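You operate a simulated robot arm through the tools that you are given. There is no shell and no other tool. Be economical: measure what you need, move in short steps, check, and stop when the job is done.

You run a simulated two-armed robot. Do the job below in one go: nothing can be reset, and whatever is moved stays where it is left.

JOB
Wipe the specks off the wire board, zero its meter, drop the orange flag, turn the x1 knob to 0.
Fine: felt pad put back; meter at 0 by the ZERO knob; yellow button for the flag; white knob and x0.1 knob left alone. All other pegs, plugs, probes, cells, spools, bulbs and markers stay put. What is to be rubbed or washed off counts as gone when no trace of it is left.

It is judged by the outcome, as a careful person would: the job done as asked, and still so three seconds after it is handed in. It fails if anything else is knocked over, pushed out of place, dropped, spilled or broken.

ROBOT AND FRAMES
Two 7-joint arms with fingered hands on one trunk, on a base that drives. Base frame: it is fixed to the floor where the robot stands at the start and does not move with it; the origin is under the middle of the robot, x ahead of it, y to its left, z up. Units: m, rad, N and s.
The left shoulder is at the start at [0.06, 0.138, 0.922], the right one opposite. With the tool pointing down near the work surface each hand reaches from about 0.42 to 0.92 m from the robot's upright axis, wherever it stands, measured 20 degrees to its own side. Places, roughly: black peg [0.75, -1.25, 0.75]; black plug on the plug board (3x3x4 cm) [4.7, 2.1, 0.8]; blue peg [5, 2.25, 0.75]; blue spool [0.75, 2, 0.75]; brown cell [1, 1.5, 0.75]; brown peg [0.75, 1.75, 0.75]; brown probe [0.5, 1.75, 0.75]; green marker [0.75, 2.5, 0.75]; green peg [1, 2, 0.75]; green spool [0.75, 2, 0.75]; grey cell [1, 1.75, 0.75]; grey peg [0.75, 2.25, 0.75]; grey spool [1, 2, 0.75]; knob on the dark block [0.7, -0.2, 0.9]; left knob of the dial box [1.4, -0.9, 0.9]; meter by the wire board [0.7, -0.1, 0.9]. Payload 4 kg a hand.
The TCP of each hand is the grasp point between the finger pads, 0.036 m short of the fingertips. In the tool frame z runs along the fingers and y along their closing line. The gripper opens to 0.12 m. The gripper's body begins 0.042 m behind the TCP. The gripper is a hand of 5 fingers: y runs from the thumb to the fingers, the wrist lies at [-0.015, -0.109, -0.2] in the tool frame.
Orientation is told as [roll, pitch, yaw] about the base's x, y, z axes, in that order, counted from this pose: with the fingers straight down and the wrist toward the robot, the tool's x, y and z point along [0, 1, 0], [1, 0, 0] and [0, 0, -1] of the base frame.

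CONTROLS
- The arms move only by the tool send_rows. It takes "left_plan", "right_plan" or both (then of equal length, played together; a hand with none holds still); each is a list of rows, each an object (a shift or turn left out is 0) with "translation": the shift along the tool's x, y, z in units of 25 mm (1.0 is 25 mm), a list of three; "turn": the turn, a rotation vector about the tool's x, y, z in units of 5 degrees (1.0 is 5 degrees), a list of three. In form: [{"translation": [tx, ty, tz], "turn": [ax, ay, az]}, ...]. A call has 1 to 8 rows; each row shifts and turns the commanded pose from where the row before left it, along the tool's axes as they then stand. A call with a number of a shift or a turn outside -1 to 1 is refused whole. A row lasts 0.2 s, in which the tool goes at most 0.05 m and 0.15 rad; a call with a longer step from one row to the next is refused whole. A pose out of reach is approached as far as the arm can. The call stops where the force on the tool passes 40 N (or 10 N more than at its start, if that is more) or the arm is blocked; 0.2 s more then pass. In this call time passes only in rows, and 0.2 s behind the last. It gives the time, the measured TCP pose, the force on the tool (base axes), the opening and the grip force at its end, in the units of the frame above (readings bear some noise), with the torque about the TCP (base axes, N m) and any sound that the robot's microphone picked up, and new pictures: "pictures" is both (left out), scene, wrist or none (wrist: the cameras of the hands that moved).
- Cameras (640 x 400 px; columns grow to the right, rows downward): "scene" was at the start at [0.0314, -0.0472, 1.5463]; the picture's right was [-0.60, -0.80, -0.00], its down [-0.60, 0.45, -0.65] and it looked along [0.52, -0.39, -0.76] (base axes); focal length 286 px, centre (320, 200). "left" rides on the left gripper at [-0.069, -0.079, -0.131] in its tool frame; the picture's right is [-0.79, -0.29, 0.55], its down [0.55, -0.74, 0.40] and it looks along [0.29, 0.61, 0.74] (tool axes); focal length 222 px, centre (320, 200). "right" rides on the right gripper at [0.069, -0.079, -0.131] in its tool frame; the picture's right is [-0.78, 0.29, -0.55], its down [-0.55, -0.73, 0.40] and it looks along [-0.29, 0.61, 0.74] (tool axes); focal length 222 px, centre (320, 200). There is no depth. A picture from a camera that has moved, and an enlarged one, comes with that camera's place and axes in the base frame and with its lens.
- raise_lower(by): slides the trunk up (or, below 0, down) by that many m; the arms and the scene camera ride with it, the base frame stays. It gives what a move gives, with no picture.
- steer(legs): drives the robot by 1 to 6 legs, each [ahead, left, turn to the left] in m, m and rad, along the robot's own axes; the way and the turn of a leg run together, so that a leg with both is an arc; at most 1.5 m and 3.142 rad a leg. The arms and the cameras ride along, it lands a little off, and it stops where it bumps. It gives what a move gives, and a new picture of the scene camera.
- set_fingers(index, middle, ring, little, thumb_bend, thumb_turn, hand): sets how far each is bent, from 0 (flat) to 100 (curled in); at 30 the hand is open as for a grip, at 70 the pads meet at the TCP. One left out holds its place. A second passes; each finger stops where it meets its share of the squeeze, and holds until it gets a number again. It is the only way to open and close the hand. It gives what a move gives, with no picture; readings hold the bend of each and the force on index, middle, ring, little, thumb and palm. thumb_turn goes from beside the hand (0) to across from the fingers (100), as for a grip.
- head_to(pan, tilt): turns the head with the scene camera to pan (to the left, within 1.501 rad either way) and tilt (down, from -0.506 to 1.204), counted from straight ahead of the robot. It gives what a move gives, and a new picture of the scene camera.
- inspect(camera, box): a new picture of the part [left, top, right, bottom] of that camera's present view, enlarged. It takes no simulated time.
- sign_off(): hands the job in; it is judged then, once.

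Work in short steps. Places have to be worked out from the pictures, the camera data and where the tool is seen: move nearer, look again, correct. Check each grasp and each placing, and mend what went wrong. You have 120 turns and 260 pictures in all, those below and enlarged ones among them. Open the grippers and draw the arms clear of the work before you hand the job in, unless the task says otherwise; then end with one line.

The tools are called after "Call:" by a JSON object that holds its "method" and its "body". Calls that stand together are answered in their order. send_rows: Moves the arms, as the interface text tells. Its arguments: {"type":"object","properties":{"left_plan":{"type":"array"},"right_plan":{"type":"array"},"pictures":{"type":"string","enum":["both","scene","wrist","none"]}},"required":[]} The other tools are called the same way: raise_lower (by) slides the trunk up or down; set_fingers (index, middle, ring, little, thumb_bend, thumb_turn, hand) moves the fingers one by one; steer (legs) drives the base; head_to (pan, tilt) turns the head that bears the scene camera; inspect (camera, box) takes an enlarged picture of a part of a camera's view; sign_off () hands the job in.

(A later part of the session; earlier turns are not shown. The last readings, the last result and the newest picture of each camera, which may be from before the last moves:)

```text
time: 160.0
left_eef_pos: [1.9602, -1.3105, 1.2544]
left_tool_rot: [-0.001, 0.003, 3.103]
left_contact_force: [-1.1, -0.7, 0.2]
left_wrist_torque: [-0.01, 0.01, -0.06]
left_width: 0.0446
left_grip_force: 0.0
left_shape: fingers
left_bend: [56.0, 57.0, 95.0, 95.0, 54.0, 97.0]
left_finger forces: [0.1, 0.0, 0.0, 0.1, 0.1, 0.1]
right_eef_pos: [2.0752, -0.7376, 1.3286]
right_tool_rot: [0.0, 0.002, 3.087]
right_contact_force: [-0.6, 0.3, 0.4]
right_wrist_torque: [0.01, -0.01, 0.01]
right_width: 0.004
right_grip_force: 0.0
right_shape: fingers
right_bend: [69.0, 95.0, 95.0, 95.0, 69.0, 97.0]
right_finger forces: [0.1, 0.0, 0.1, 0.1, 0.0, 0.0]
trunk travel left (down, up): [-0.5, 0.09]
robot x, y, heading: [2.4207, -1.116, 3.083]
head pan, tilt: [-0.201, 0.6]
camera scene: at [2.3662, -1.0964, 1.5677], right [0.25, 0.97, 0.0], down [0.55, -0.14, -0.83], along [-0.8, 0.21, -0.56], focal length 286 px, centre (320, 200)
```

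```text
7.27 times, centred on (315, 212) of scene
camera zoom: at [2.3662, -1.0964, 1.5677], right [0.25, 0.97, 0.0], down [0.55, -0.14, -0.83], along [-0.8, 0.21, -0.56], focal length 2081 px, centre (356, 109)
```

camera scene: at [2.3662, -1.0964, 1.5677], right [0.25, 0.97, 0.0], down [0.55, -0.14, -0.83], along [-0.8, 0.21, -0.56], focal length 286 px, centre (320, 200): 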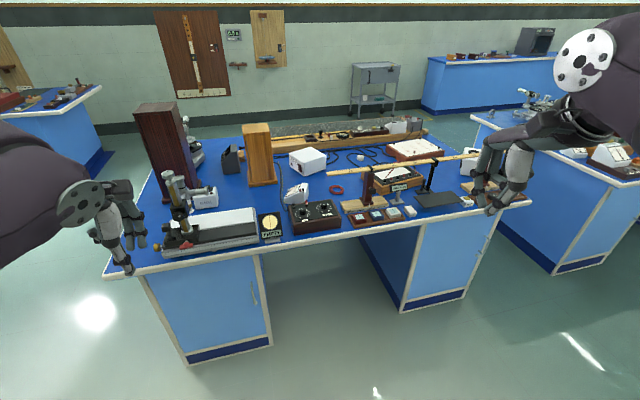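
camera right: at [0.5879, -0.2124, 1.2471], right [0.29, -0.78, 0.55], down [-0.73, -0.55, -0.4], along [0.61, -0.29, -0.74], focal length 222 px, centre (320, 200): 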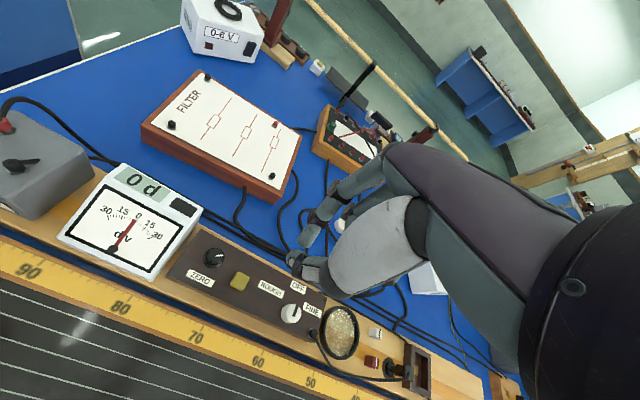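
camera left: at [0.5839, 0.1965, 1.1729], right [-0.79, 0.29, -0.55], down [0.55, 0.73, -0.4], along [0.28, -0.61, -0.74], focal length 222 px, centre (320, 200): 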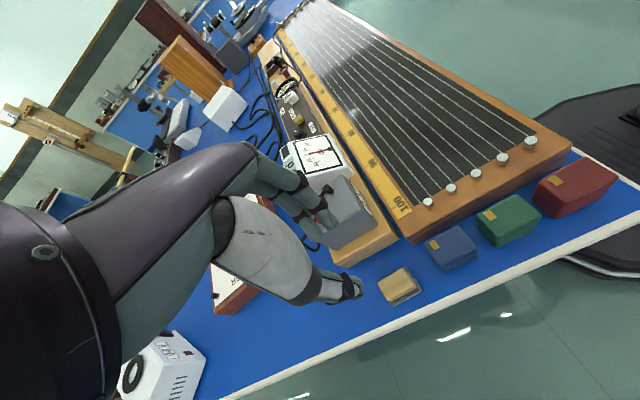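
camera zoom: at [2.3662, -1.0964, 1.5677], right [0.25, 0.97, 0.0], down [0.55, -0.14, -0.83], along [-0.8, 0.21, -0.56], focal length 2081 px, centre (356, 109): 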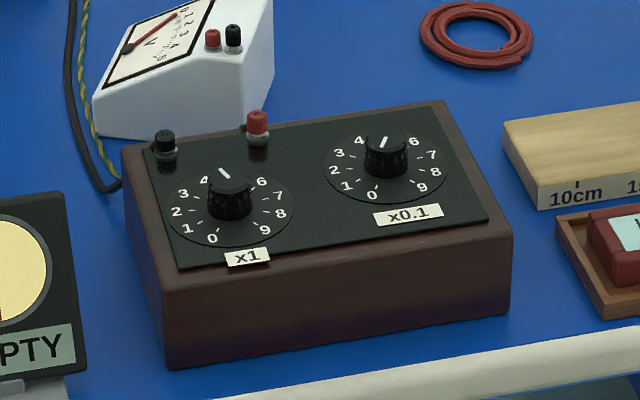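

The x1 dial's white line points near 4 (numbers rise clockwise, with the 0 at front-left). The knob is at about (1.44, -0.926). I raise the left hand to stay above the travelling microscope and drive 0.45 m closer.

Call:
{"method": "send_rows", "body": {"left_plan": [{"translation": [0, 0, -1]}, {"translation": [0, -0.5, -1]}, {"translation": [0, -0.5, -1]}, {"translation": [0, 0, -1]}], "pictures": "none"}}

Call:
{"method": "steer", "body": {"legs": [[0.45, 0.02, 0.058]]}}

Call:
{"method": "head_to", "body": {"pan": -0.3, "tilt": 0.9}}

Call:
{"method": "inspect", "body": {"camera": "scene", "box": [280, 140, 400, 220]}}

```text
time: 161.0
left_eef_pos: [1.9865, -1.313, 1.355]
left_tool_rot: [0.0, 0.003, 3.104]
left_contact_force: [-0.4, -0.5, -0.5]
left_wrist_torque: [-0.02, 0.0, 0.01]
left_width: 0.0445
left_grip_force: 0.1
left_shape: fingers
left_bend: [56.0, 57.0, 95.0, 95.0, 54.0, 97.0]
left_finger forces: [0.1, 0.0, 0.0, 0.0, 0.0, 0.0]
right_eef_pos: [2.0733, -0.7381, 1.3284]
right_tool_rot: [0.001, -0.001, 3.088]
right_contact_force: [0.5, 0.0, -0.5]
right_wrist_torque: [-0.01, -0.03, -0.02]
right_width: 0.004
right_grip_force: 0.1
right_shape: fingers
right_bend: [69.0, 95.0, 95.0, 95.0, 69.0, 97.0]
right_finger forces: [0.1, 0.0, 0.0, 0.1, 0.0, 0.0]
trunk travel left (down, up): [-0.5, 0.09]
robot x, y, heading: [2.4256, -1.1149, 3.085]
head pan, tilt: [-0.201, 0.6]
```

```text
time: 163.7
left_eef_pos: [1.5682, -1.358, 1.3557]
left_tool_rot: [-0.001, 0.004, -3.105]
left_contact_force: [-0.9, 0.1, 0.1]
left_wrist_torque: [-0.01, -0.02, -0.01]
left_width: 0.0446
left_grip_force: 0.1
left_shape: fingers
left_bend: [56.0, 57.0, 95.0, 95.0, 54.0, 97.0]
left_finger forces: [0.1, 0.1, 0.0, 0.1, 0.1, 0.1]
right_eef_pos: [1.6131, -0.7787, 1.3284]
right_tool_rot: [0.0, -0.001, -3.122]
right_contact_force: [0.0, -0.9, 0.1]
right_wrist_torque: [-0.04, -0.03, -0.02]
right_width: 0.0041
right_grip_force: 0.1
right_shape: fingers
right_bend: [69.0, 95.0, 95.0, 95.0, 69.0, 97.0]
right_finger forces: [0.0, 0.0, 0.1, 0.0, 0.1, 0.0]
trunk travel left (down, up): [-0.5, 0.09]
robot x, y, heading: [1.9888, -1.1258, -3.123]
head pan, tilt: [-0.201, 0.6]
camera scene: at [1.9303, -1.1129, 1.5677], right [0.18, 0.98, 0.0], down [0.56, -0.1, -0.82], along [-0.81, 0.15, -0.57], focal length 286 px, centre (320, 200)
```

scene: 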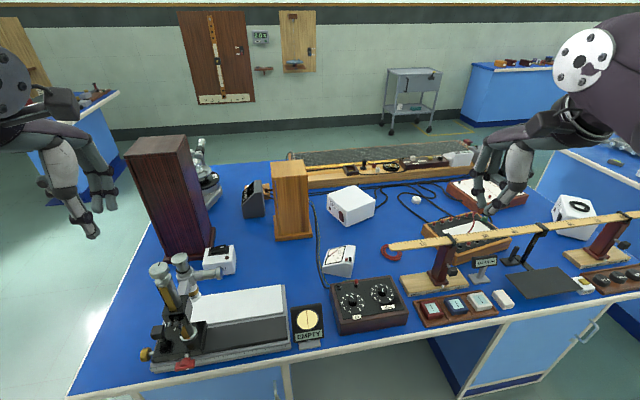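

```text
time: 164.5
left_eef_pos: [1.5683, -1.3591, 1.3546]
left_tool_rot: [0.0, 0.004, -3.105]
left_contact_force: [-0.1, 0.4, 0.5]
left_wrist_torque: [0.03, 0.0, -0.01]
left_width: 0.0448
left_grip_force: 0.1
left_shape: fingers
left_bend: [56.0, 57.0, 95.0, 95.0, 54.0, 97.0]
left_finger forces: [0.0, 0.0, 0.0, 0.0, 0.1, 0.0]
right_eef_pos: [1.6132, -0.7786, 1.3284]
right_tool_rot: [0.0, 0.0, -3.124]
right_contact_force: [0.0, 0.7, 1.0]
right_wrist_torque: [0.04, -0.04, 0.03]
right_width: 0.0041
right_grip_force: 0.0
right_shape: fingers
right_bend: [69.0, 95.0, 95.0, 95.0, 69.0, 97.0]
right_finger forces: [0.0, 0.0, 0.0, 0.1, 0.0, 0.0]
trunk travel left (down, up): [-0.5, 0.09]
robot x, y, heading: [1.993, -1.1289, -3.12]
head pan, tilt: [-0.3, 0.901]
camera scene: at [1.9455, -1.1079, 1.543], right [0.28, 0.96, 0.0], down [0.75, -0.22, -0.62], along [-0.6, 0.17, -0.78], focal length 286 px, centre (320, 200)
```

scene: 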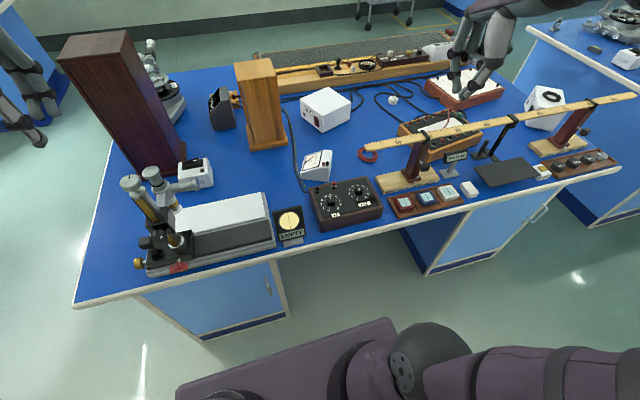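

```text
5.00 times, centred on (340, 180) of scene
camera zoom: at [1.9455, -1.1079, 1.543], right [0.28, 0.96, 0.0], down [0.75, -0.22, -0.62], along [-0.6, 0.17, -0.78], focal length 1431 px, centre (220, 300)
```

zoom: 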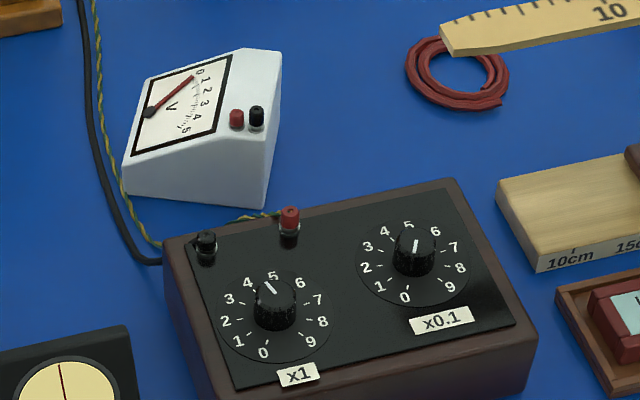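

The x1 pointer is at 4 and x0.1 stands near 5. To reach 0 I must turn x1 counter-clockwise by 144°. Its centre is at about (1.443, -0.933), top z≈0.89. I move the right hand above it.

Call:
{"method": "send_rows", "body": {"right_plan": [{"translation": [0.863, 0.987, 0]}, {"translation": [0.863, 0.987, 0]}, {"translation": [0.863, 0.987, 0]}, {"translation": [0.863, 0.987, 0]}, {"translation": [0.863, 0.987, 0]}, {"translation": [0.863, 0.987, 0]}, {"translation": [0.863, 0.987, 0]}], "pictures": "none"}}

Call:
{"method": "send_rows", "body": {"right_plan": [{"translation": [0, 0, 1], "turn": [0, 0, 1]}, {"translation": [0, 0, 1], "turn": [0, 0, 1]}, {"translation": [0, 0, 1], "turn": [0, 0, 1]}, {"translation": [0, 0, 1], "turn": [0, 0, 1]}, {"translation": [0, 0, 1], "turn": [0, 0, 1]}, {"translation": [0, 0, 1], "turn": [0, 0, 1]}, {"translation": [0, 0, 1], "turn": [0, 0, 1]}, {"translation": [0, 0, 1], "turn": [0, 0, 1]}], "pictures": "both"}}

```text
time: 166.1
left_eef_pos: [1.5668, -1.3575, 1.3543]
left_tool_rot: [0.001, 0.005, -3.104]
left_contact_force: [-0.1, -0.1, 0.1]
left_wrist_torque: [0.01, -0.04, 0.01]
left_width: 0.0446
left_grip_force: 0.1
left_shape: fingers
left_bend: [56.0, 57.0, 95.0, 95.0, 54.0, 97.0]
left_finger forces: [0.0, 0.1, 0.0, 0.0, 0.0, 0.0]
right_eef_pos: [1.4418, -0.9346, 1.3301]
right_tool_rot: [-0.001, 0.001, -3.122]
right_contact_force: [0.5, 0.4, 0.4]
right_wrist_torque: [0.0, -0.03, 0.06]
right_width: 0.0041
right_grip_force: 0.1
right_shape: fingers
right_bend: [69.0, 95.0, 95.0, 95.0, 69.0, 97.0]
right_finger forces: [0.0, 0.1, 0.0, 0.0, 0.0, 0.0]
trunk travel left (down, up): [-0.5, 0.09]
robot x, y, heading: [1.9892, -1.1252, -3.119]
head pan, tilt: [-0.3, 0.901]
```

```text
time: 167.9
left_eef_pos: [1.5677, -1.3587, 1.3551]
left_tool_rot: [0.0, 0.002, -3.106]
left_contact_force: [0.0, -0.3, -0.7]
left_wrist_torque: [-0.01, -0.02, 0.02]
left_width: 0.0446
left_grip_force: 0.0
left_shape: fingers
left_bend: [56.0, 57.0, 95.0, 95.0, 54.0, 97.0]
left_finger forces: [0.0, 0.0, 0.0, 0.1, 0.0, 0.0]
right_eef_pos: [1.4431, -0.9324, 1.1279]
right_tool_rot: [0.003, 0.0, 2.466]
right_contact_force: [0.1, 0.5, 0.4]
right_wrist_torque: [0.03, -0.02, 0.04]
right_width: 0.004
right_grip_force: 0.1
right_shape: fingers
right_bend: [69.0, 95.0, 95.0, 95.0, 69.0, 97.0]
right_finger forces: [0.1, 0.1, 0.1, 0.0, 0.0, 0.1]
trunk travel left (down, up): [-0.5, 0.09]
robot x, y, heading: [1.9907, -1.1315, -3.122]
head pan, tilt: [-0.3, 0.901]
camera scene: at [1.9453, -1.1079, 1.543], right [0.28, 0.96, 0.0], down [0.75, -0.22, -0.62], along [-0.6, 0.17, -0.78], focal length 286 px, centre (320, 200)
camera right: at [1.4604, -1.0365, 1.259], right [0.27, 0.79, 0.55], down [0.92, -0.03, -0.4], along [-0.3, 0.61, -0.74], focal length 222 px, centre (320, 200)
```

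scene: 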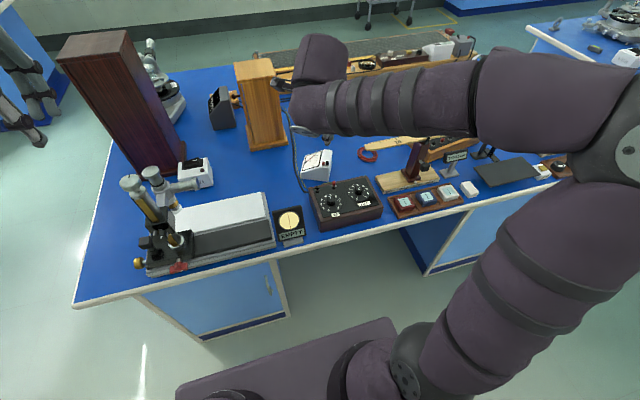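
right: 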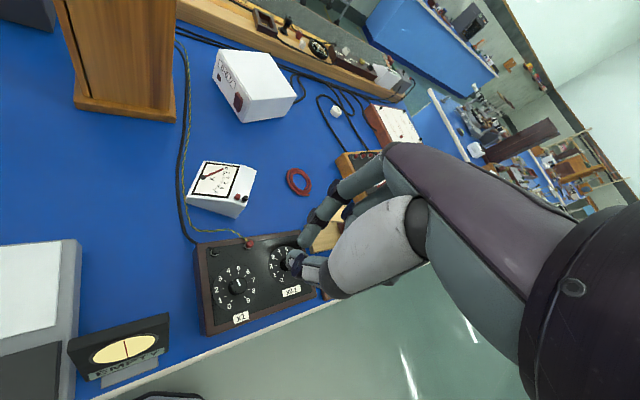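

Aligned over the x1 knob. I rotate to 70° clockwise, open the pinch, and descend to about 0.95.

Call:
{"method": "set_fingers", "body": {"hand": "right", "index": 55, "thumb_bend": 55}}

Call:
{"method": "send_rows", "body": {"right_plan": [{"translation": [0, 0, 1], "turn": [0, 0, 1]}, {"translation": [0, 0, 1], "turn": [0, 0, 1]}, {"translation": [0, 0, 1], "turn": [0, 0, 1]}, {"translation": [0, 0, 1], "turn": [0, 0, 1]}, {"translation": [0, 0, 1], "turn": [0, 0, 1]}, {"translation": [0, 0, 1], "turn": [0, 0, 1]}, {"translation": [0, 0, 1]}], "pictures": "wrist"}}

Call:
{"method": "inspect", "body": {"camera": "right", "box": [180, 140, 440, 360]}}

```text
time: 168.9
left_eef_pos: [1.5688, -1.3577, 1.3552]
left_tool_rot: [0.0, 0.003, -3.105]
left_contact_force: [0.0, 0.2, 0.4]
left_wrist_torque: [0.0, 0.02, 0.0]
left_width: 0.0448
left_grip_force: 0.0
left_shape: fingers
left_bend: [56.0, 57.0, 95.0, 95.0, 54.0, 97.0]
left_finger forces: [0.1, 0.0, 0.0, 0.1, 0.0, 0.0]
right_eef_pos: [1.4431, -0.9322, 1.1303]
right_tool_rot: [-0.001, -0.002, 2.463]
right_contact_force: [-0.4, -0.3, -0.2]
right_wrist_torque: [-0.04, -0.01, 0.0]
right_width: 0.0443
right_grip_force: 0.0
right_shape: fingers
right_bend: [55.0, 95.0, 95.0, 95.0, 55.0, 97.0]
right_finger forces: [0.0, 0.0, 0.0, 0.0, 0.0, 0.0]
trunk travel left (down, up): [-0.5, 0.09]
robot x, y, heading: [1.9906, -1.1269, -3.125]
head pan, tilt: [-0.3, 0.901]
```

```text
time: 170.5
left_eef_pos: [1.5681, -1.3578, 1.3557]
left_tool_rot: [0.002, 0.003, -3.105]
left_contact_force: [-0.8, 0.7, 0.3]
left_wrist_torque: [-0.01, 0.02, 0.02]
left_width: 0.0446
left_grip_force: 0.1
left_shape: fingers
left_bend: [56.0, 57.0, 95.0, 95.0, 54.0, 97.0]
left_finger forces: [0.0, 0.0, 0.0, 0.0, 0.0, 0.0]
right_eef_pos: [1.4444, -0.9326, 0.9528]
right_tool_rot: [-0.002, 0.0, 1.939]
right_contact_force: [-0.4, 0.0, -0.4]
right_wrist_torque: [0.0, 0.0, -0.01]
right_width: 0.0444
right_grip_force: 0.2
right_shape: fingers
right_bend: [55.0, 95.0, 95.0, 95.0, 55.0, 97.0]
right_finger forces: [0.0, 0.0, 0.0, 0.0, 0.0, 0.0]
trunk travel left (down, up): [-0.5, 0.09]
robot x, y, heading: [1.9921, -1.1311, -3.122]
head pan, tilt: [-0.3, 0.901]
camera right: at [1.4066, -1.0321, 1.0838], right [0.63, 0.55, 0.55], down [0.78, -0.49, -0.4], along [0.05, 0.67, -0.74], focal length 222 px, centre (320, 200)
```

right: 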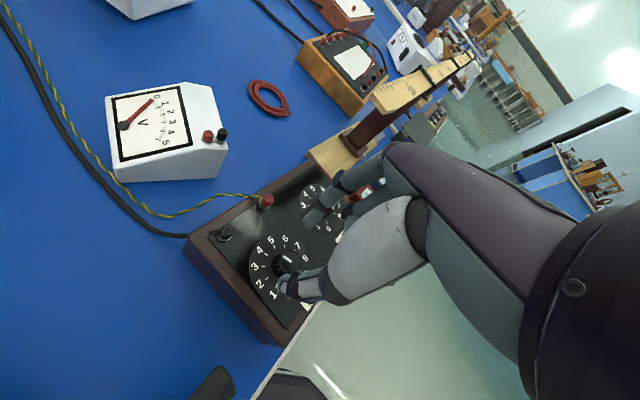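

```text
1.82 times, centred on (310, 250) of right
camera zoom: at [1.4066, -1.0321, 1.0838], right [0.63, 0.55, 0.55], down [0.78, -0.49, -0.4], along [0.05, 0.67, -0.74], focal length 404 px, centre (338, 109)
```

zoom: 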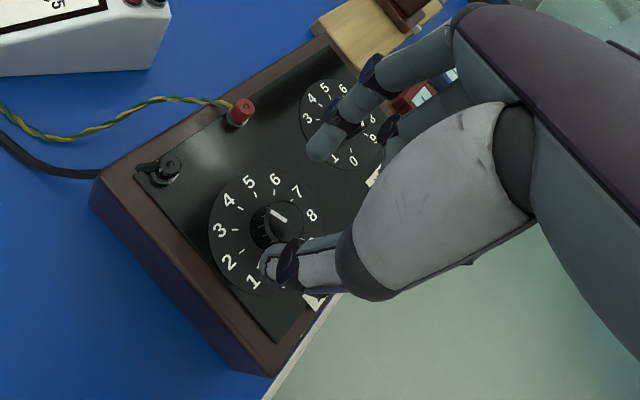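

The knob is exactly beneath the pinch. I go down to about 0.924 and close gently.

Call:
{"method": "send_rows", "body": {"right_plan": [{"translation": [0, 0, 0.6]}, {"translation": [0, 0, 0.55]}], "pictures": "none"}}

Call:
{"method": "set_fingers", "body": {"hand": "right", "index": 66, "thumb_bend": 66}}

Call:
{"method": "inspect", "body": {"camera": "right", "box": [180, 140, 440, 360]}}

```text
time: 171.1
left_eef_pos: [1.5671, -1.3581, 1.3551]
left_tool_rot: [0.001, 0.003, -3.107]
left_contact_force: [0.3, -0.6, 0.0]
left_wrist_torque: [0.02, 0.03, 0.04]
left_width: 0.0444
left_grip_force: 0.1
left_shape: fingers
left_bend: [56.0, 57.0, 95.0, 95.0, 54.0, 97.0]
left_finger forces: [0.0, 0.1, 0.0, 0.0, 0.0, 0.0]
right_eef_pos: [1.4431, -0.9327, 0.9246]
right_tool_rot: [0.0, -0.001, 1.938]
right_contact_force: [0.1, -0.1, 0.2]
right_wrist_torque: [-0.03, 0.05, 0.02]
right_width: 0.0447
right_grip_force: 0.0
right_shape: fingers
right_bend: [55.0, 95.0, 95.0, 95.0, 55.0, 97.0]
right_finger forces: [0.0, 0.0, 0.0, 0.0, 0.1, 0.1]
trunk travel left (down, up): [-0.5, 0.09]
robot x, y, heading: [1.9922, -1.1265, -3.122]
head pan, tilt: [-0.3, 0.901]
```

```text
time: 172.1
left_eef_pos: [1.5696, -1.3575, 1.3553]
left_tool_rot: [0.0, 0.003, -3.104]
left_contact_force: [-0.2, 0.2, -0.4]
left_wrist_torque: [-0.01, -0.03, 0.01]
left_width: 0.0441
left_grip_force: 0.1
left_shape: fingers
left_bend: [56.0, 57.0, 95.0, 95.0, 54.0, 97.0]
left_finger forces: [0.1, 0.0, 0.1, 0.0, 0.0, 0.0]
right_eef_pos: [1.4434, -0.9324, 0.9246]
right_tool_rot: [0.001, 0.001, 1.94]
right_contact_force: [-0.1, 0.3, -0.2]
right_wrist_torque: [-0.03, 0.0, 0.0]
right_width: 0.0131
right_grip_force: 0.0
right_shape: fingers
right_bend: [66.0, 95.0, 95.0, 95.0, 66.0, 97.0]
right_finger forces: [0.0, 0.0, 0.0, 0.0, 0.1, 0.0]
trunk travel left (down, up): [-0.5, 0.09]
robot x, y, heading: [1.9885, -1.1277, -3.114]
head pan, tilt: [-0.3, 0.901]
```

```text
1.82 times, centred on (310, 250) of right
camera zoom: at [1.4059, -1.0315, 1.0547], right [0.63, 0.55, 0.55], down [0.78, -0.49, -0.4], along [0.05, 0.67, -0.74], focal length 404 px, centre (338, 109)
```

zoom: 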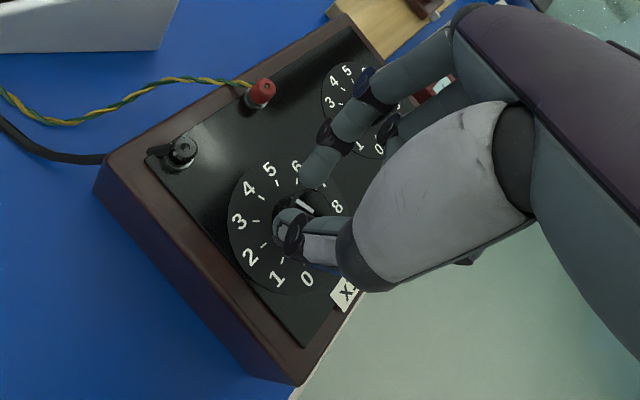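

The tips close above the knob without touching it. I reopen, go 14 mm lower, and close again.

Call:
{"method": "set_fingers", "body": {"hand": "right", "index": 55, "thumb_bend": 55}}

Call:
{"method": "send_rows", "body": {"right_plan": [{"translation": [0, 0, 0.3]}, {"translation": [0, 0, 0.27]}], "pictures": "none"}}

Call:
{"method": "set_fingers", "body": {"hand": "right", "index": 65, "thumb_bend": 65}}

Call:
{"method": "inspect", "body": {"camera": "right", "box": [180, 140, 440, 360]}}

```text
time: 173.1
left_eef_pos: [1.5685, -1.3585, 1.3554]
left_tool_rot: [-0.001, 0.004, -3.105]
left_contact_force: [0.4, -0.6, 0.9]
left_wrist_torque: [0.0, 0.02, -0.02]
left_width: 0.0442
left_grip_force: 0.0
left_shape: fingers
left_bend: [56.0, 57.0, 95.0, 95.0, 54.0, 97.0]
left_finger forces: [0.0, 0.0, 0.1, 0.0, 0.1, 0.0]
right_eef_pos: [1.4426, -0.933, 0.9238]
right_tool_rot: [0.0, -0.001, 1.939]
right_contact_force: [0.1, 0.5, 0.4]
right_wrist_torque: [-0.02, -0.01, 0.0]
right_width: 0.0444
right_grip_force: 0.0
right_shape: fingers
right_bend: [55.0, 95.0, 95.0, 95.0, 55.0, 97.0]
right_finger forces: [0.0, 0.1, 0.1, 0.0, 0.1, 0.0]
trunk travel left (down, up): [-0.5, 0.09]
robot x, y, heading: [1.9865, -1.1264, -3.122]
head pan, tilt: [-0.3, 0.901]
```

```text
time: 173.7
left_eef_pos: [1.5673, -1.3571, 1.3544]
left_tool_rot: [-0.002, 0.004, -3.106]
left_contact_force: [-0.3, 0.2, -0.5]
left_wrist_torque: [-0.01, 0.01, 0.01]
left_width: 0.0444
left_grip_force: 0.1
left_shape: fingers
left_bend: [56.0, 57.0, 95.0, 95.0, 54.0, 97.0]
left_finger forces: [0.0, 0.1, 0.0, 0.0, 0.0, 0.0]
right_eef_pos: [1.4429, -0.9331, 0.9115]
right_tool_rot: [0.001, 0.0, 1.938]
right_contact_force: [-0.6, -0.2, -1.0]
right_wrist_torque: [0.0, -0.02, 0.01]
right_width: 0.0445
right_grip_force: 0.1
right_shape: fingers
right_bend: [55.0, 95.0, 95.0, 95.0, 55.0, 97.0]
right_finger forces: [0.1, 0.1, 0.0, 0.0, 0.0, 0.0]
trunk travel left (down, up): [-0.5, 0.09]
robot x, y, heading: [1.9913, -1.13, -3.124]
head pan, tilt: [-0.3, 0.901]
```

```text
time: 174.7
left_eef_pos: [1.569, -1.3581, 1.3552]
left_tool_rot: [0.0, 0.002, -3.105]
left_contact_force: [0.7, -0.2, -0.2]
left_wrist_torque: [-0.01, -0.01, 0.04]
left_width: 0.0444
left_grip_force: 0.1
left_shape: fingers
left_bend: [56.0, 57.0, 95.0, 95.0, 54.0, 97.0]
left_finger forces: [0.0, 0.1, 0.0, 0.1, 0.1, 0.0]
right_eef_pos: [1.4434, -0.932, 0.911]
right_tool_rot: [0.001, 0.001, 1.939]
right_contact_force: [-1.1, 0.7, 1.0]
right_wrist_torque: [0.04, 0.03, -0.01]
right_width: 0.0174
right_grip_force: 0.6
right_shape: fingers
right_bend: [64.0, 95.0, 95.0, 95.0, 65.0, 97.0]
right_finger forces: [1.1, 0.1, 0.0, 0.1, 0.1, 0.0]
trunk travel left (down, up): [-0.5, 0.09]
robot x, y, heading: [1.9879, -1.1277, -3.123]
head pan, tilt: [-0.3, 0.901]
```

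```text
1.82 times, centred on (310, 250) of right
camera zoom: at [1.4065, -1.0314, 1.0413], right [0.63, 0.55, 0.55], down [0.78, -0.49, -0.4], along [0.05, 0.67, -0.74], focal length 404 px, centre (338, 109)
```

zoom: 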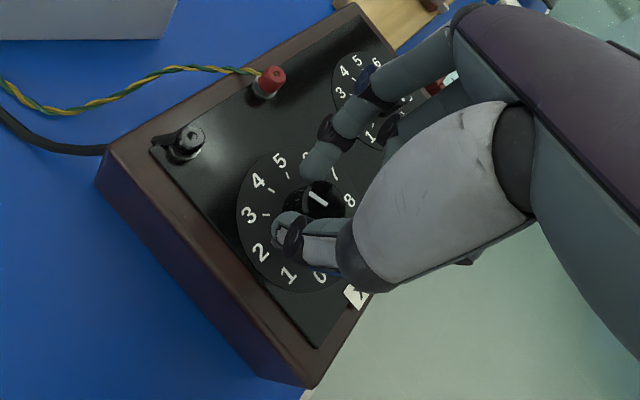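

Only the tips graze it. I open a bit, lower 6 mm more, and squeeze.

Call:
{"method": "set_fingers", "body": {"hand": "right", "index": 57, "thumb_bend": 57}}

Call:
{"method": "send_rows", "body": {"right_plan": [{"translation": [0, 0, 0.24]}], "pictures": "none"}}

Call:
{"method": "set_fingers", "body": {"hand": "right", "index": 72, "thumb_bend": 72}}

Call:
{"method": "inspect", "body": {"camera": "right", "box": [180, 140, 440, 360]}}

```text
time: 175.7
left_eef_pos: [1.5684, -1.3578, 1.356]
left_tool_rot: [0.001, 0.003, -3.103]
left_contact_force: [-0.8, -0.7, 0.2]
left_wrist_torque: [0.02, 0.01, 0.03]
left_width: 0.0448
left_grip_force: 0.0
left_shape: fingers
left_bend: [56.0, 57.0, 95.0, 95.0, 54.0, 97.0]
left_finger forces: [0.1, 0.0, 0.0, 0.0, 0.1, 0.1]
right_eef_pos: [1.445, -0.933, 0.9122]
right_tool_rot: [0.001, -0.001, 1.939]
right_contact_force: [0.3, -0.4, -0.1]
right_wrist_torque: [-0.01, 0.01, 0.0]
right_width: 0.0411
right_grip_force: 0.1
right_shape: fingers
right_bend: [56.0, 95.0, 95.0, 95.0, 56.0, 97.0]
right_finger forces: [0.0, 0.0, 0.0, 0.0, 0.0, 0.0]
trunk travel left (down, up): [-0.5, 0.09]
robot x, y, heading: [1.9921, -1.1275, -3.124]
head pan, tilt: [-0.3, 0.901]
```

```text
time: 176.1
left_eef_pos: [1.5686, -1.3578, 1.3562]
left_tool_rot: [-0.001, 0.003, -3.104]
left_contact_force: [0.4, -0.1, -0.1]
left_wrist_torque: [0.03, -0.03, -0.01]
left_width: 0.0446
left_grip_force: 0.1
left_shape: fingers
left_bend: [56.0, 57.0, 95.0, 95.0, 54.0, 97.0]
left_finger forces: [0.1, 0.0, 0.0, 0.0, 0.1, 0.0]
right_eef_pos: [1.4441, -0.9318, 0.9041]
right_tool_rot: [0.001, 0.001, 1.94]
right_contact_force: [0.6, 0.4, 1.5]
right_wrist_torque: [0.01, 0.02, -0.01]
right_width: 0.0415
right_grip_force: 0.1
right_shape: fingers
right_bend: [56.0, 95.0, 95.0, 95.0, 56.0, 97.0]
right_finger forces: [0.0, 0.0, 0.0, 0.0, 0.1, 0.1]
trunk travel left (down, up): [-0.5, 0.09]
robot x, y, heading: [1.9847, -1.1287, -3.127]
head pan, tilt: [-0.3, 0.901]
```

```text
time: 177.1
left_eef_pos: [1.5679, -1.359, 1.3552]
left_tool_rot: [0.0, 0.003, -3.105]
left_contact_force: [-1.0, 0.4, 0.1]
left_wrist_torque: [-0.01, -0.03, 0.0]
left_width: 0.0447
left_grip_force: 0.0
left_shape: fingers
left_bend: [56.0, 57.0, 95.0, 95.0, 54.0, 97.0]
left_finger forces: [0.0, 0.0, 0.0, 0.0, 0.0, 0.0]
right_eef_pos: [1.443, -0.9325, 0.9041]
right_tool_rot: [0.001, 0.0, 1.94]
right_contact_force: [-2.5, 1.7, -3.4]
right_wrist_torque: [0.04, 0.04, 0.04]
right_width: 0.0104
right_grip_force: 5.4
right_shape: fingers
right_bend: [65.0, 95.0, 95.0, 95.0, 69.0, 97.0]
right_finger forces: [7.2, 0.0, 0.1, 0.1, 4.3, 0.0]
trunk travel left (down, up): [-0.5, 0.09]
robot x, y, heading: [1.9851, -1.1288, -3.119]
head pan, tilt: [-0.3, 0.901]
```

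```text
1.82 times, centred on (310, 250) of right
camera zoom: at [1.4058, -1.0311, 1.0346], right [0.63, 0.55, 0.55], down [0.78, -0.49, -0.4], along [0.05, 0.67, -0.74], focal length 404 px, centre (338, 109)
```

zoom: 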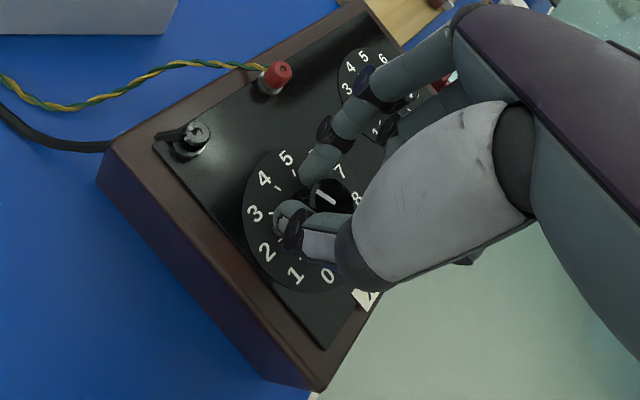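

Perspective considered, the tips are around the knob (7/4 N). I squeeze a little more and turn 20° counter-clockwise as a test.

Call:
{"method": "set_fingers", "body": {"hand": "right", "index": 76, "thumb_bend": 78}}

Call:
{"method": "send_rows", "body": {"right_plan": [{"turn": [0, 0, -1]}, {"turn": [0, 0, -1]}, {"turn": [0, 0, -1]}, {"turn": [0, 0, -1]}], "pictures": "none"}}

Call:
{"method": "inspect", "body": {"camera": "right", "box": [200, 160, 400, 330]}}

```text
time: 178.1
left_eef_pos: [1.5682, -1.3578, 1.355]
left_tool_rot: [0.0, 0.003, -3.106]
left_contact_force: [0.1, 0.6, 0.2]
left_wrist_torque: [0.02, -0.01, 0.05]
left_width: 0.0443
left_grip_force: 0.1
left_shape: fingers
left_bend: [56.0, 57.0, 95.0, 95.0, 54.0, 97.0]
left_finger forces: [0.0, 0.1, 0.0, 0.0, 0.1, 0.0]
right_eef_pos: [1.4421, -0.9321, 0.9047]
right_tool_rot: [-0.001, -0.001, 1.939]
right_contact_force: [-10.7, 1.8, -1.7]
right_wrist_torque: [0.08, 0.29, 0.03]
right_width: 0.0
right_grip_force: 7.9
right_shape: fingers
right_bend: [65.0, 95.0, 95.0, 95.0, 77.0, 95.0]
right_finger forces: [9.3, 0.0, 0.0, 0.0, 6.5, 0.0]
trunk travel left (down, up): [-0.5, 0.09]
robot x, y, heading: [1.9878, -1.1306, -3.124]
head pan, tilt: [-0.3, 0.901]
```

```text
time: 179.1
left_eef_pos: [1.5676, -1.3582, 1.3547]
left_tool_rot: [0.001, 0.004, -3.103]
left_contact_force: [0.0, 0.1, -0.2]
left_wrist_torque: [0.03, -0.02, 0.0]
left_width: 0.0446
left_grip_force: 0.1
left_shape: fingers
left_bend: [56.0, 57.0, 95.0, 95.0, 54.0, 97.0]
left_finger forces: [0.0, 0.0, 0.0, 0.1, 0.1, 0.1]
right_eef_pos: [1.4423, -0.9329, 0.9038]
right_tool_rot: [0.001, 0.001, 2.291]
right_contact_force: [-6.6, -1.5, 0.0]
right_wrist_torque: [0.03, 0.15, 0.0]
right_width: 0.0003
right_grip_force: 4.4
right_shape: fingers
right_bend: [66.0, 95.0, 95.0, 95.0, 77.0, 96.0]
right_finger forces: [8.9, 0.0, 0.0, 0.0, 0.0, 0.0]
trunk travel left (down, up): [-0.5, 0.09]
robot x, y, heading: [1.99, -1.1276, -3.12]
head pan, tilt: [-0.3, 0.901]
```

```text
2.35 times, centred on (300, 245) of right
camera zoom: at [1.4414, -1.0381, 1.034], right [0.4, 0.74, 0.55], down [0.9, -0.19, -0.4], along [-0.19, 0.65, -0.74], focal length 523 px, centre (367, 94)
```

zoom: 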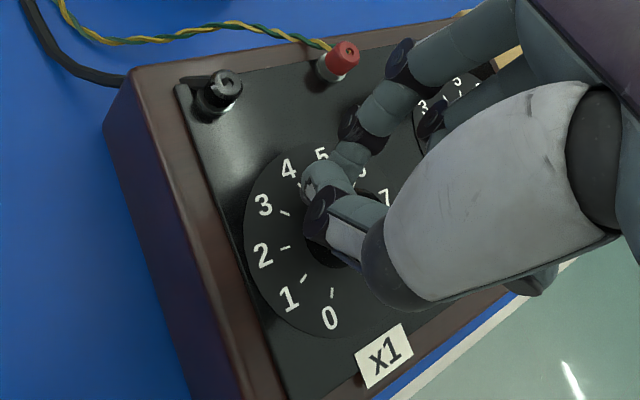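

The thumb slipped past: the pinch closed on the knob's far edge. I reopen, return to the 70° start, shift about 5 mm toward the knob's true centre, 2 mm lower, and use index plus middle against the thumb.

Call:
{"method": "set_fingers", "body": {"hand": "right", "index": 56, "thumb_bend": 54}}

Call:
{"method": "send_rows", "body": {"right_plan": [{"translation": [0, 0, -0.8]}, {"turn": [0, 0, 1]}, {"turn": [0, 0, 1]}, {"turn": [0, 0, 1]}, {"turn": [0, 0, 1]}, {"translation": [-0.22, -0.08, 0]}], "pictures": "none"}}

Call:
{"method": "set_fingers", "body": {"hand": "right", "middle": 56}}

Call:
{"method": "inspect", "body": {"camera": "right", "box": [180, 140, 440, 360]}}

```text
time: 180.1
left_eef_pos: [1.5681, -1.3585, 1.3549]
left_tool_rot: [0.0, 0.004, -3.105]
left_contact_force: [0.1, -0.3, -0.8]
left_wrist_torque: [0.0, 0.0, 0.03]
left_width: 0.0446
left_grip_force: 0.0
left_shape: fingers
left_bend: [56.0, 57.0, 95.0, 95.0, 54.0, 97.0]
left_finger forces: [0.0, 0.0, 0.0, 0.0, 0.0, 0.0]
right_eef_pos: [1.4426, -0.9331, 0.9032]
right_tool_rot: [0.0, 0.0, 2.287]
right_contact_force: [-0.3, -0.8, 0.5]
right_wrist_torque: [-0.01, -0.02, 0.01]
right_width: 0.0445
right_grip_force: 0.0
right_shape: fingers
right_bend: [56.0, 95.0, 95.0, 95.0, 54.0, 97.0]
right_finger forces: [0.1, 0.0, 0.1, 0.0, 0.0, 0.1]
trunk travel left (down, up): [-0.5, 0.09]
robot x, y, heading: [1.9867, -1.1278, -3.121]
head pan, tilt: [-0.3, 0.901]
```

```text
time: 181.5
left_eef_pos: [1.5681, -1.3573, 1.3571]
left_tool_rot: [-0.002, 0.003, -3.106]
left_contact_force: [0.9, -0.5, 0.5]
left_wrist_torque: [-0.01, 0.0, 0.01]
left_width: 0.0446
left_grip_force: 0.1
left_shape: fingers
left_bend: [56.0, 57.0, 95.0, 95.0, 54.0, 97.0]
left_finger forces: [0.0, 0.1, 0.0, 0.1, 0.0, 0.0]
right_eef_pos: [1.45, -0.9319, 0.9252]
right_tool_rot: [0.001, 0.0, 1.938]
right_contact_force: [0.5, 0.3, 0.7]
right_wrist_torque: [0.0, -0.01, 0.02]
right_width: 0.0444
right_grip_force: 0.0
right_shape: fingers
right_bend: [56.0, 95.0, 95.0, 95.0, 54.0, 97.0]
right_finger forces: [0.0, 0.0, 0.0, 0.0, 0.0, 0.0]
trunk travel left (down, up): [-0.5, 0.09]
robot x, y, heading: [1.9895, -1.1286, -3.129]
head pan, tilt: [-0.3, 0.901]
```

```text
time: 182.5
left_eef_pos: [1.5683, -1.3583, 1.3544]
left_tool_rot: [0.0, 0.004, -3.105]
left_contact_force: [0.6, -0.1, -0.4]
left_wrist_torque: [-0.02, 0.03, -0.06]
left_width: 0.0444
left_grip_force: 0.1
left_shape: fingers
left_bend: [56.0, 57.0, 95.0, 95.0, 54.0, 97.0]
left_finger forces: [0.1, 0.0, 0.0, 0.0, 0.0, 0.0]
right_eef_pos: [1.4503, -0.9331, 0.9259]
right_tool_rot: [0.0, -0.001, 1.939]
right_contact_force: [0.7, 0.0, 0.1]
right_wrist_torque: [0.01, 0.03, -0.03]
right_width: 0.0443
right_grip_force: 0.2
right_shape: fingers
right_bend: [56.0, 56.0, 95.0, 95.0, 54.0, 97.0]
right_finger forces: [0.1, 0.1, 0.0, 0.0, 0.1, 0.0]
trunk travel left (down, up): [-0.5, 0.09]
robot x, y, heading: [1.9891, -1.1297, -3.125]
head pan, tilt: [-0.3, 0.901]
```

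```text
1.82 times, centred on (310, 250) of right
camera zoom: at [1.4121, -1.0312, 1.0547], right [0.63, 0.55, 0.55], down [0.78, -0.49, -0.4], along [0.05, 0.67, -0.74], focal length 404 px, centre (338, 109)
```

zoom: 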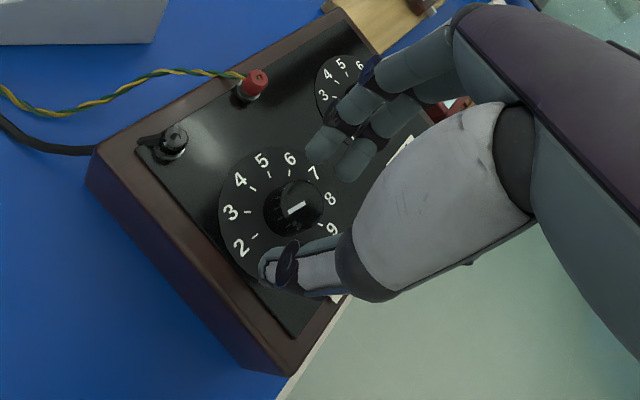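

The knob did move in that attempt. I zoom in on the pointer.

Call:
{"method": "inspect", "body": {"camera": "right", "box": [250, 200, 330, 300]}}

```text
4.00 times, centred on (290, 250) of right
camera zoom: at [1.4121, -1.0312, 1.0547], right [0.63, 0.55, 0.55], down [0.78, -0.49, -0.4], along [0.05, 0.67, -0.74], focal length 888 px, centre (440, 0)
```

zoom: 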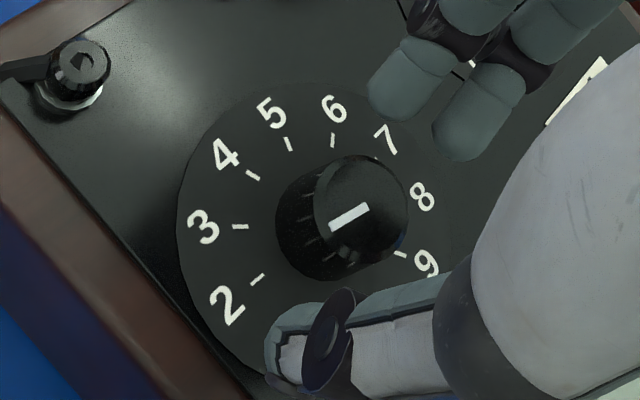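

The pointer is now midway between 2 and 3, so I need about 88° more. The hand is centred over the knob; I lower 22 mm and close with three fingers.

Call:
{"method": "send_rows", "body": {"right_plan": [{"translation": [0, 0, 0.45]}, {"translation": [0, 0, 0.45]}], "pictures": "none"}}

Call:
{"method": "set_fingers", "body": {"hand": "right", "index": 68, "middle": 68, "thumb_bend": 68}}

Call:
{"method": "inspect", "body": {"camera": "right", "box": [250, 180, 350, 300]}}

```text
time: 183.1
left_eef_pos: [1.5681, -1.3575, 1.3553]
left_tool_rot: [0.001, 0.004, -3.106]
left_contact_force: [-0.5, 1.0, -0.2]
left_wrist_torque: [0.01, 0.01, 0.02]
left_width: 0.0445
left_grip_force: 0.1
left_shape: fingers
left_bend: [56.0, 57.0, 95.0, 95.0, 54.0, 97.0]
left_finger forces: [0.1, 0.0, 0.0, 0.1, 0.0, 0.0]
right_eef_pos: [1.4485, -0.9319, 0.9022]
right_tool_rot: [0.0, -0.001, 1.94]
right_contact_force: [-0.3, -0.5, 0.7]
right_wrist_torque: [0.01, 0.04, -0.01]
right_width: 0.0446
right_grip_force: 0.0
right_shape: fingers
right_bend: [56.0, 56.0, 95.0, 95.0, 54.0, 97.0]
right_finger forces: [0.0, 0.0, 0.1, 0.0, 0.1, 0.0]
trunk travel left (down, up): [-0.5, 0.09]
robot x, y, heading: [1.9883, -1.1316, -3.123]
head pan, tilt: [-0.3, 0.901]
```

```text
time: 184.1
left_eef_pos: [1.5682, -1.3574, 1.3561]
left_tool_rot: [-0.001, 0.004, -3.105]
left_contact_force: [0.1, 0.8, 0.2]
left_wrist_torque: [-0.02, 0.01, 0.02]
left_width: 0.0447
left_grip_force: 0.1
left_shape: fingers
left_bend: [56.0, 57.0, 95.0, 95.0, 54.0, 97.0]
left_finger forces: [0.0, 0.0, 0.0, 0.1, 0.0, 0.0]
right_eef_pos: [1.4497, -0.9297, 0.9016]
right_tool_rot: [0.0, 0.0, 1.94]
right_contact_force: [-1.7, 5.4, 0.1]
right_wrist_torque: [0.23, -0.01, -0.03]
right_width: 0.0197
right_grip_force: 6.3
right_shape: fingers
right_bend: [64.0, 66.0, 95.0, 95.0, 66.0, 97.0]
right_finger forces: [5.5, 3.3, 0.1, 0.0, 2.9, 0.1]
trunk travel left (down, up): [-0.5, 0.09]
robot x, y, heading: [1.989, -1.13, -3.122]
head pan, tilt: [-0.3, 0.901]
```

```text
3.33 times, centred on (300, 240) of right
camera zoom: at [1.4115, -1.0293, 1.0313], right [0.63, 0.55, 0.55], down [0.78, -0.49, -0.4], along [0.05, 0.67, -0.74], focal length 740 px, centre (387, 67)
```

zoom: 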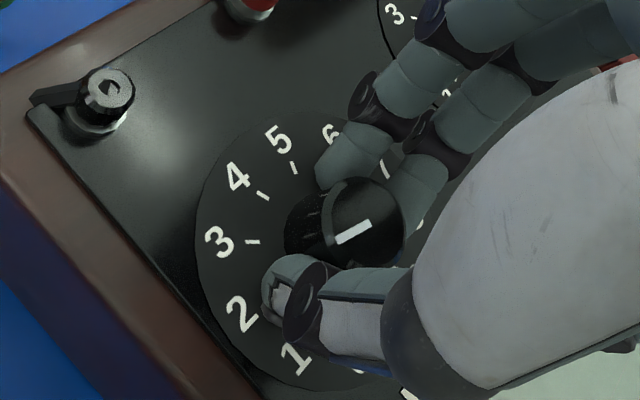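

Now a proper three-finger grip (20 mm, all loaded). I squeeze a bit and turn 40° counter-clockwise.

Call:
{"method": "set_fingers", "body": {"hand": "right", "index": 72, "middle": 72, "thumb_bend": 73}}

Call:
{"method": "send_rows", "body": {"right_plan": [{"turn": [0, 0, -1]}, {"turn": [0, 0, -1]}, {"turn": [0, 0, -1]}, {"turn": [0, 0, -1]}, {"turn": [0, 0, -1]}, {"turn": [0, 0, -1]}, {"turn": [0, 0, -1]}, {"turn": [0, 0, -1]}], "pictures": "none"}}

Call:
{"method": "inspect", "body": {"camera": "right", "box": [250, 180, 350, 300]}}

```text
time: 185.1
left_eef_pos: [1.5693, -1.3569, 1.3567]
left_tool_rot: [0.003, 0.003, -3.104]
left_contact_force: [-0.3, 0.1, 0.4]
left_wrist_torque: [-0.02, -0.02, -0.04]
left_width: 0.0444
left_grip_force: 0.1
left_shape: fingers
left_bend: [56.0, 57.0, 95.0, 95.0, 54.0, 97.0]
left_finger forces: [0.0, 0.0, 0.0, 0.0, 0.0, 0.0]
right_eef_pos: [1.45, -0.9307, 0.9007]
right_tool_rot: [-0.001, 0.001, 1.94]
right_contact_force: [1.7, 9.8, -6.9]
right_wrist_torque: [0.29, -0.05, -0.01]
right_width: 0.018
right_grip_force: 13.6
right_shape: fingers
right_bend: [63.0, 66.0, 95.0, 95.0, 67.0, 96.0]
right_finger forces: [10.1, 7.8, 0.1, 0.0, 8.8, 0.0]
trunk travel left (down, up): [-0.5, 0.09]
robot x, y, heading: [1.9909, -1.1295, -3.123]
head pan, tilt: [-0.3, 0.901]
```

```text
time: 186.9
left_eef_pos: [1.5688, -1.3571, 1.3556]
left_tool_rot: [0.001, 0.002, -3.105]
left_contact_force: [0.4, 0.0, -0.2]
left_wrist_torque: [-0.01, 0.0, -0.02]
left_width: 0.0445
left_grip_force: 0.1
left_shape: fingers
left_bend: [56.0, 57.0, 95.0, 95.0, 54.0, 97.0]
left_finger forces: [0.1, 0.0, 0.1, 0.0, 0.0, 0.0]
right_eef_pos: [1.4482, -0.9324, 0.901]
right_tool_rot: [0.001, 0.001, 2.639]
right_contact_force: [-2.2, 13.1, -3.5]
right_wrist_torque: [0.43, 0.07, 0.0]
right_width: 0.0156
right_grip_force: 12.9
right_shape: fingers
right_bend: [63.0, 64.0, 95.0, 95.0, 69.0, 97.0]
right_finger forces: [7.2, 11.8, 0.0, 0.0, 6.7, 0.0]
trunk travel left (down, up): [-0.5, 0.09]
robot x, y, heading: [1.9926, -1.1272, -3.123]
head pan, tilt: [-0.3, 0.901]
```

```text
3.33 times, centred on (300, 240) of right
camera zoom: at [1.4831, -1.0311, 1.0316], right [0.12, 0.83, 0.55], down [0.91, 0.13, -0.4], along [-0.4, 0.55, -0.74], focal length 740 px, centre (387, 67)
```

zoom: 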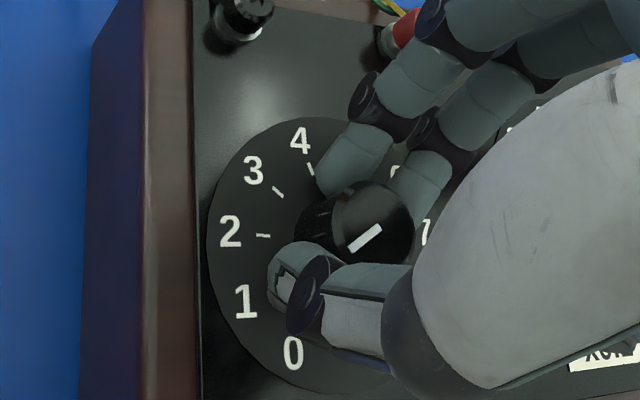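

The pointer is now near 1.1, so about 40° more to 0. I turn 40° further.

Call:
{"method": "send_rows", "body": {"right_plan": [{"turn": [0, 0, -1]}, {"turn": [0, 0, -1]}, {"turn": [0, 0, -1]}, {"turn": [0, 0, -1]}, {"turn": [0, 0, -1]}, {"turn": [0, 0, -1]}, {"turn": [0, 0, -1]}, {"turn": [0, 0, -0.8]}], "pictures": "none"}}

Call:
{"method": "inspect", "body": {"camera": "right", "box": [250, 180, 350, 300]}}

```text
time: 188.7
left_eef_pos: [1.5675, -1.3568, 1.3544]
left_tool_rot: [0.003, 0.004, -3.106]
left_contact_force: [0.6, 0.0, -0.8]
left_wrist_torque: [-0.01, 0.02, 0.01]
left_width: 0.0448
left_grip_force: 0.1
left_shape: fingers
left_bend: [56.0, 57.0, 95.0, 95.0, 54.0, 97.0]
left_finger forces: [0.0, 0.0, 0.1, 0.0, 0.0, 0.0]
right_eef_pos: [1.448, -0.9321, 0.9022]
right_tool_rot: [0.001, 0.0, -2.964]
right_contact_force: [-6.2, 11.9, -3.3]
right_wrist_torque: [0.34, 0.14, -0.12]
right_width: 0.0141
right_grip_force: 14.0
right_shape: fingers
right_bend: [64.0, 66.0, 95.0, 95.0, 69.0, 96.0]
right_finger forces: [6.3, 14.1, 0.1, 0.0, 7.4, 0.0]
trunk travel left (down, up): [-0.5, 0.09]
robot x, y, heading: [1.9867, -1.1276, -3.124]
head pan, tilt: [-0.3, 0.901]
```

```text
3.33 times, centred on (300, 240) of right
camera zoom: at [1.5369, -0.986, 1.0314], right [-0.42, 0.72, 0.55], down [0.63, 0.67, -0.4], along [-0.65, 0.17, -0.74], focal length 740 px, centre (387, 67)
```

zoom: 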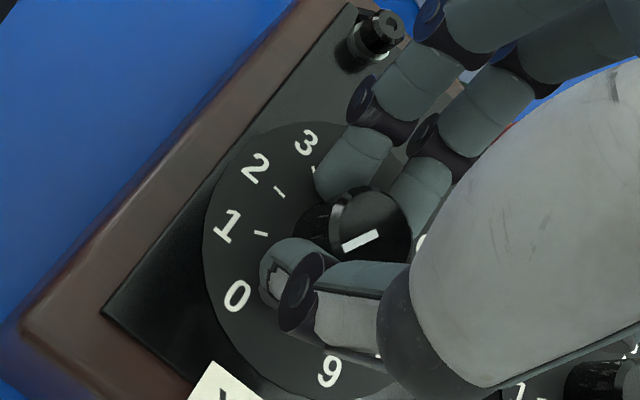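

The pointer is about a third of a step short of 0. I turn 12° more, release and lift to check.

Call:
{"method": "send_rows", "body": {"right_plan": [{"turn": [0, 0, -1]}, {"turn": [0, 0, -1]}, {"turn": [0, 0, -0.6]}], "pictures": "none"}}

Call:
{"method": "inspect", "body": {"camera": "right", "box": [250, 180, 350, 300]}}

```text
time: 189.5
left_eef_pos: [1.5666, -1.3563, 1.3544]
left_tool_rot: [0.002, 0.003, -3.105]
left_contact_force: [0.0, -0.4, 0.4]
left_wrist_torque: [0.05, 0.0, -0.03]
left_width: 0.0451
left_grip_force: 0.0
left_shape: fingers
left_bend: [56.0, 57.0, 95.0, 95.0, 54.0, 97.0]
left_finger forces: [0.1, 0.0, 0.1, 0.0, 0.0, 0.1]
right_eef_pos: [1.4473, -0.9303, 0.9012]
right_tool_rot: [0.0, 0.0, -2.739]
right_contact_force: [-11.7, 15.2, -6.9]
right_wrist_torque: [0.44, 0.3, -0.24]
right_width: 0.0135
right_grip_force: 17.8
right_shape: fingers
right_bend: [64.0, 67.0, 95.0, 95.0, 69.0, 95.0]
right_finger forces: [7.9, 19.0, 0.0, 0.1, 8.9, 0.0]
trunk travel left (down, up): [-0.5, 0.09]
robot x, y, heading: [1.9882, -1.1329, -3.123]
head pan, tilt: [-0.3, 0.901]
```

```text
3.33 times, centred on (300, 240) of right
camera zoom: at [1.5463, -0.9632, 1.0314], right [-0.58, 0.61, 0.55], down [0.46, 0.79, -0.4], along [-0.68, 0.02, -0.74], focal length 740 px, centre (387, 67)
```

zoom: 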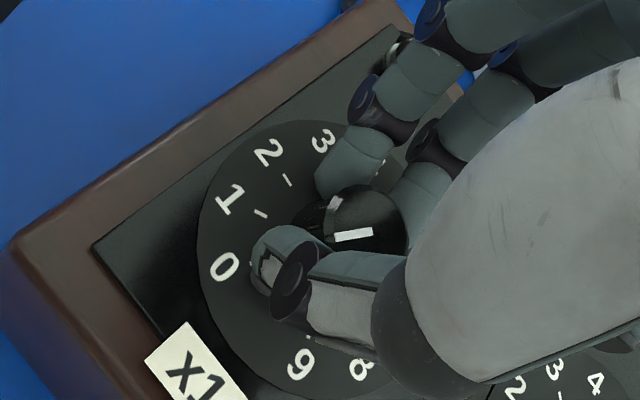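

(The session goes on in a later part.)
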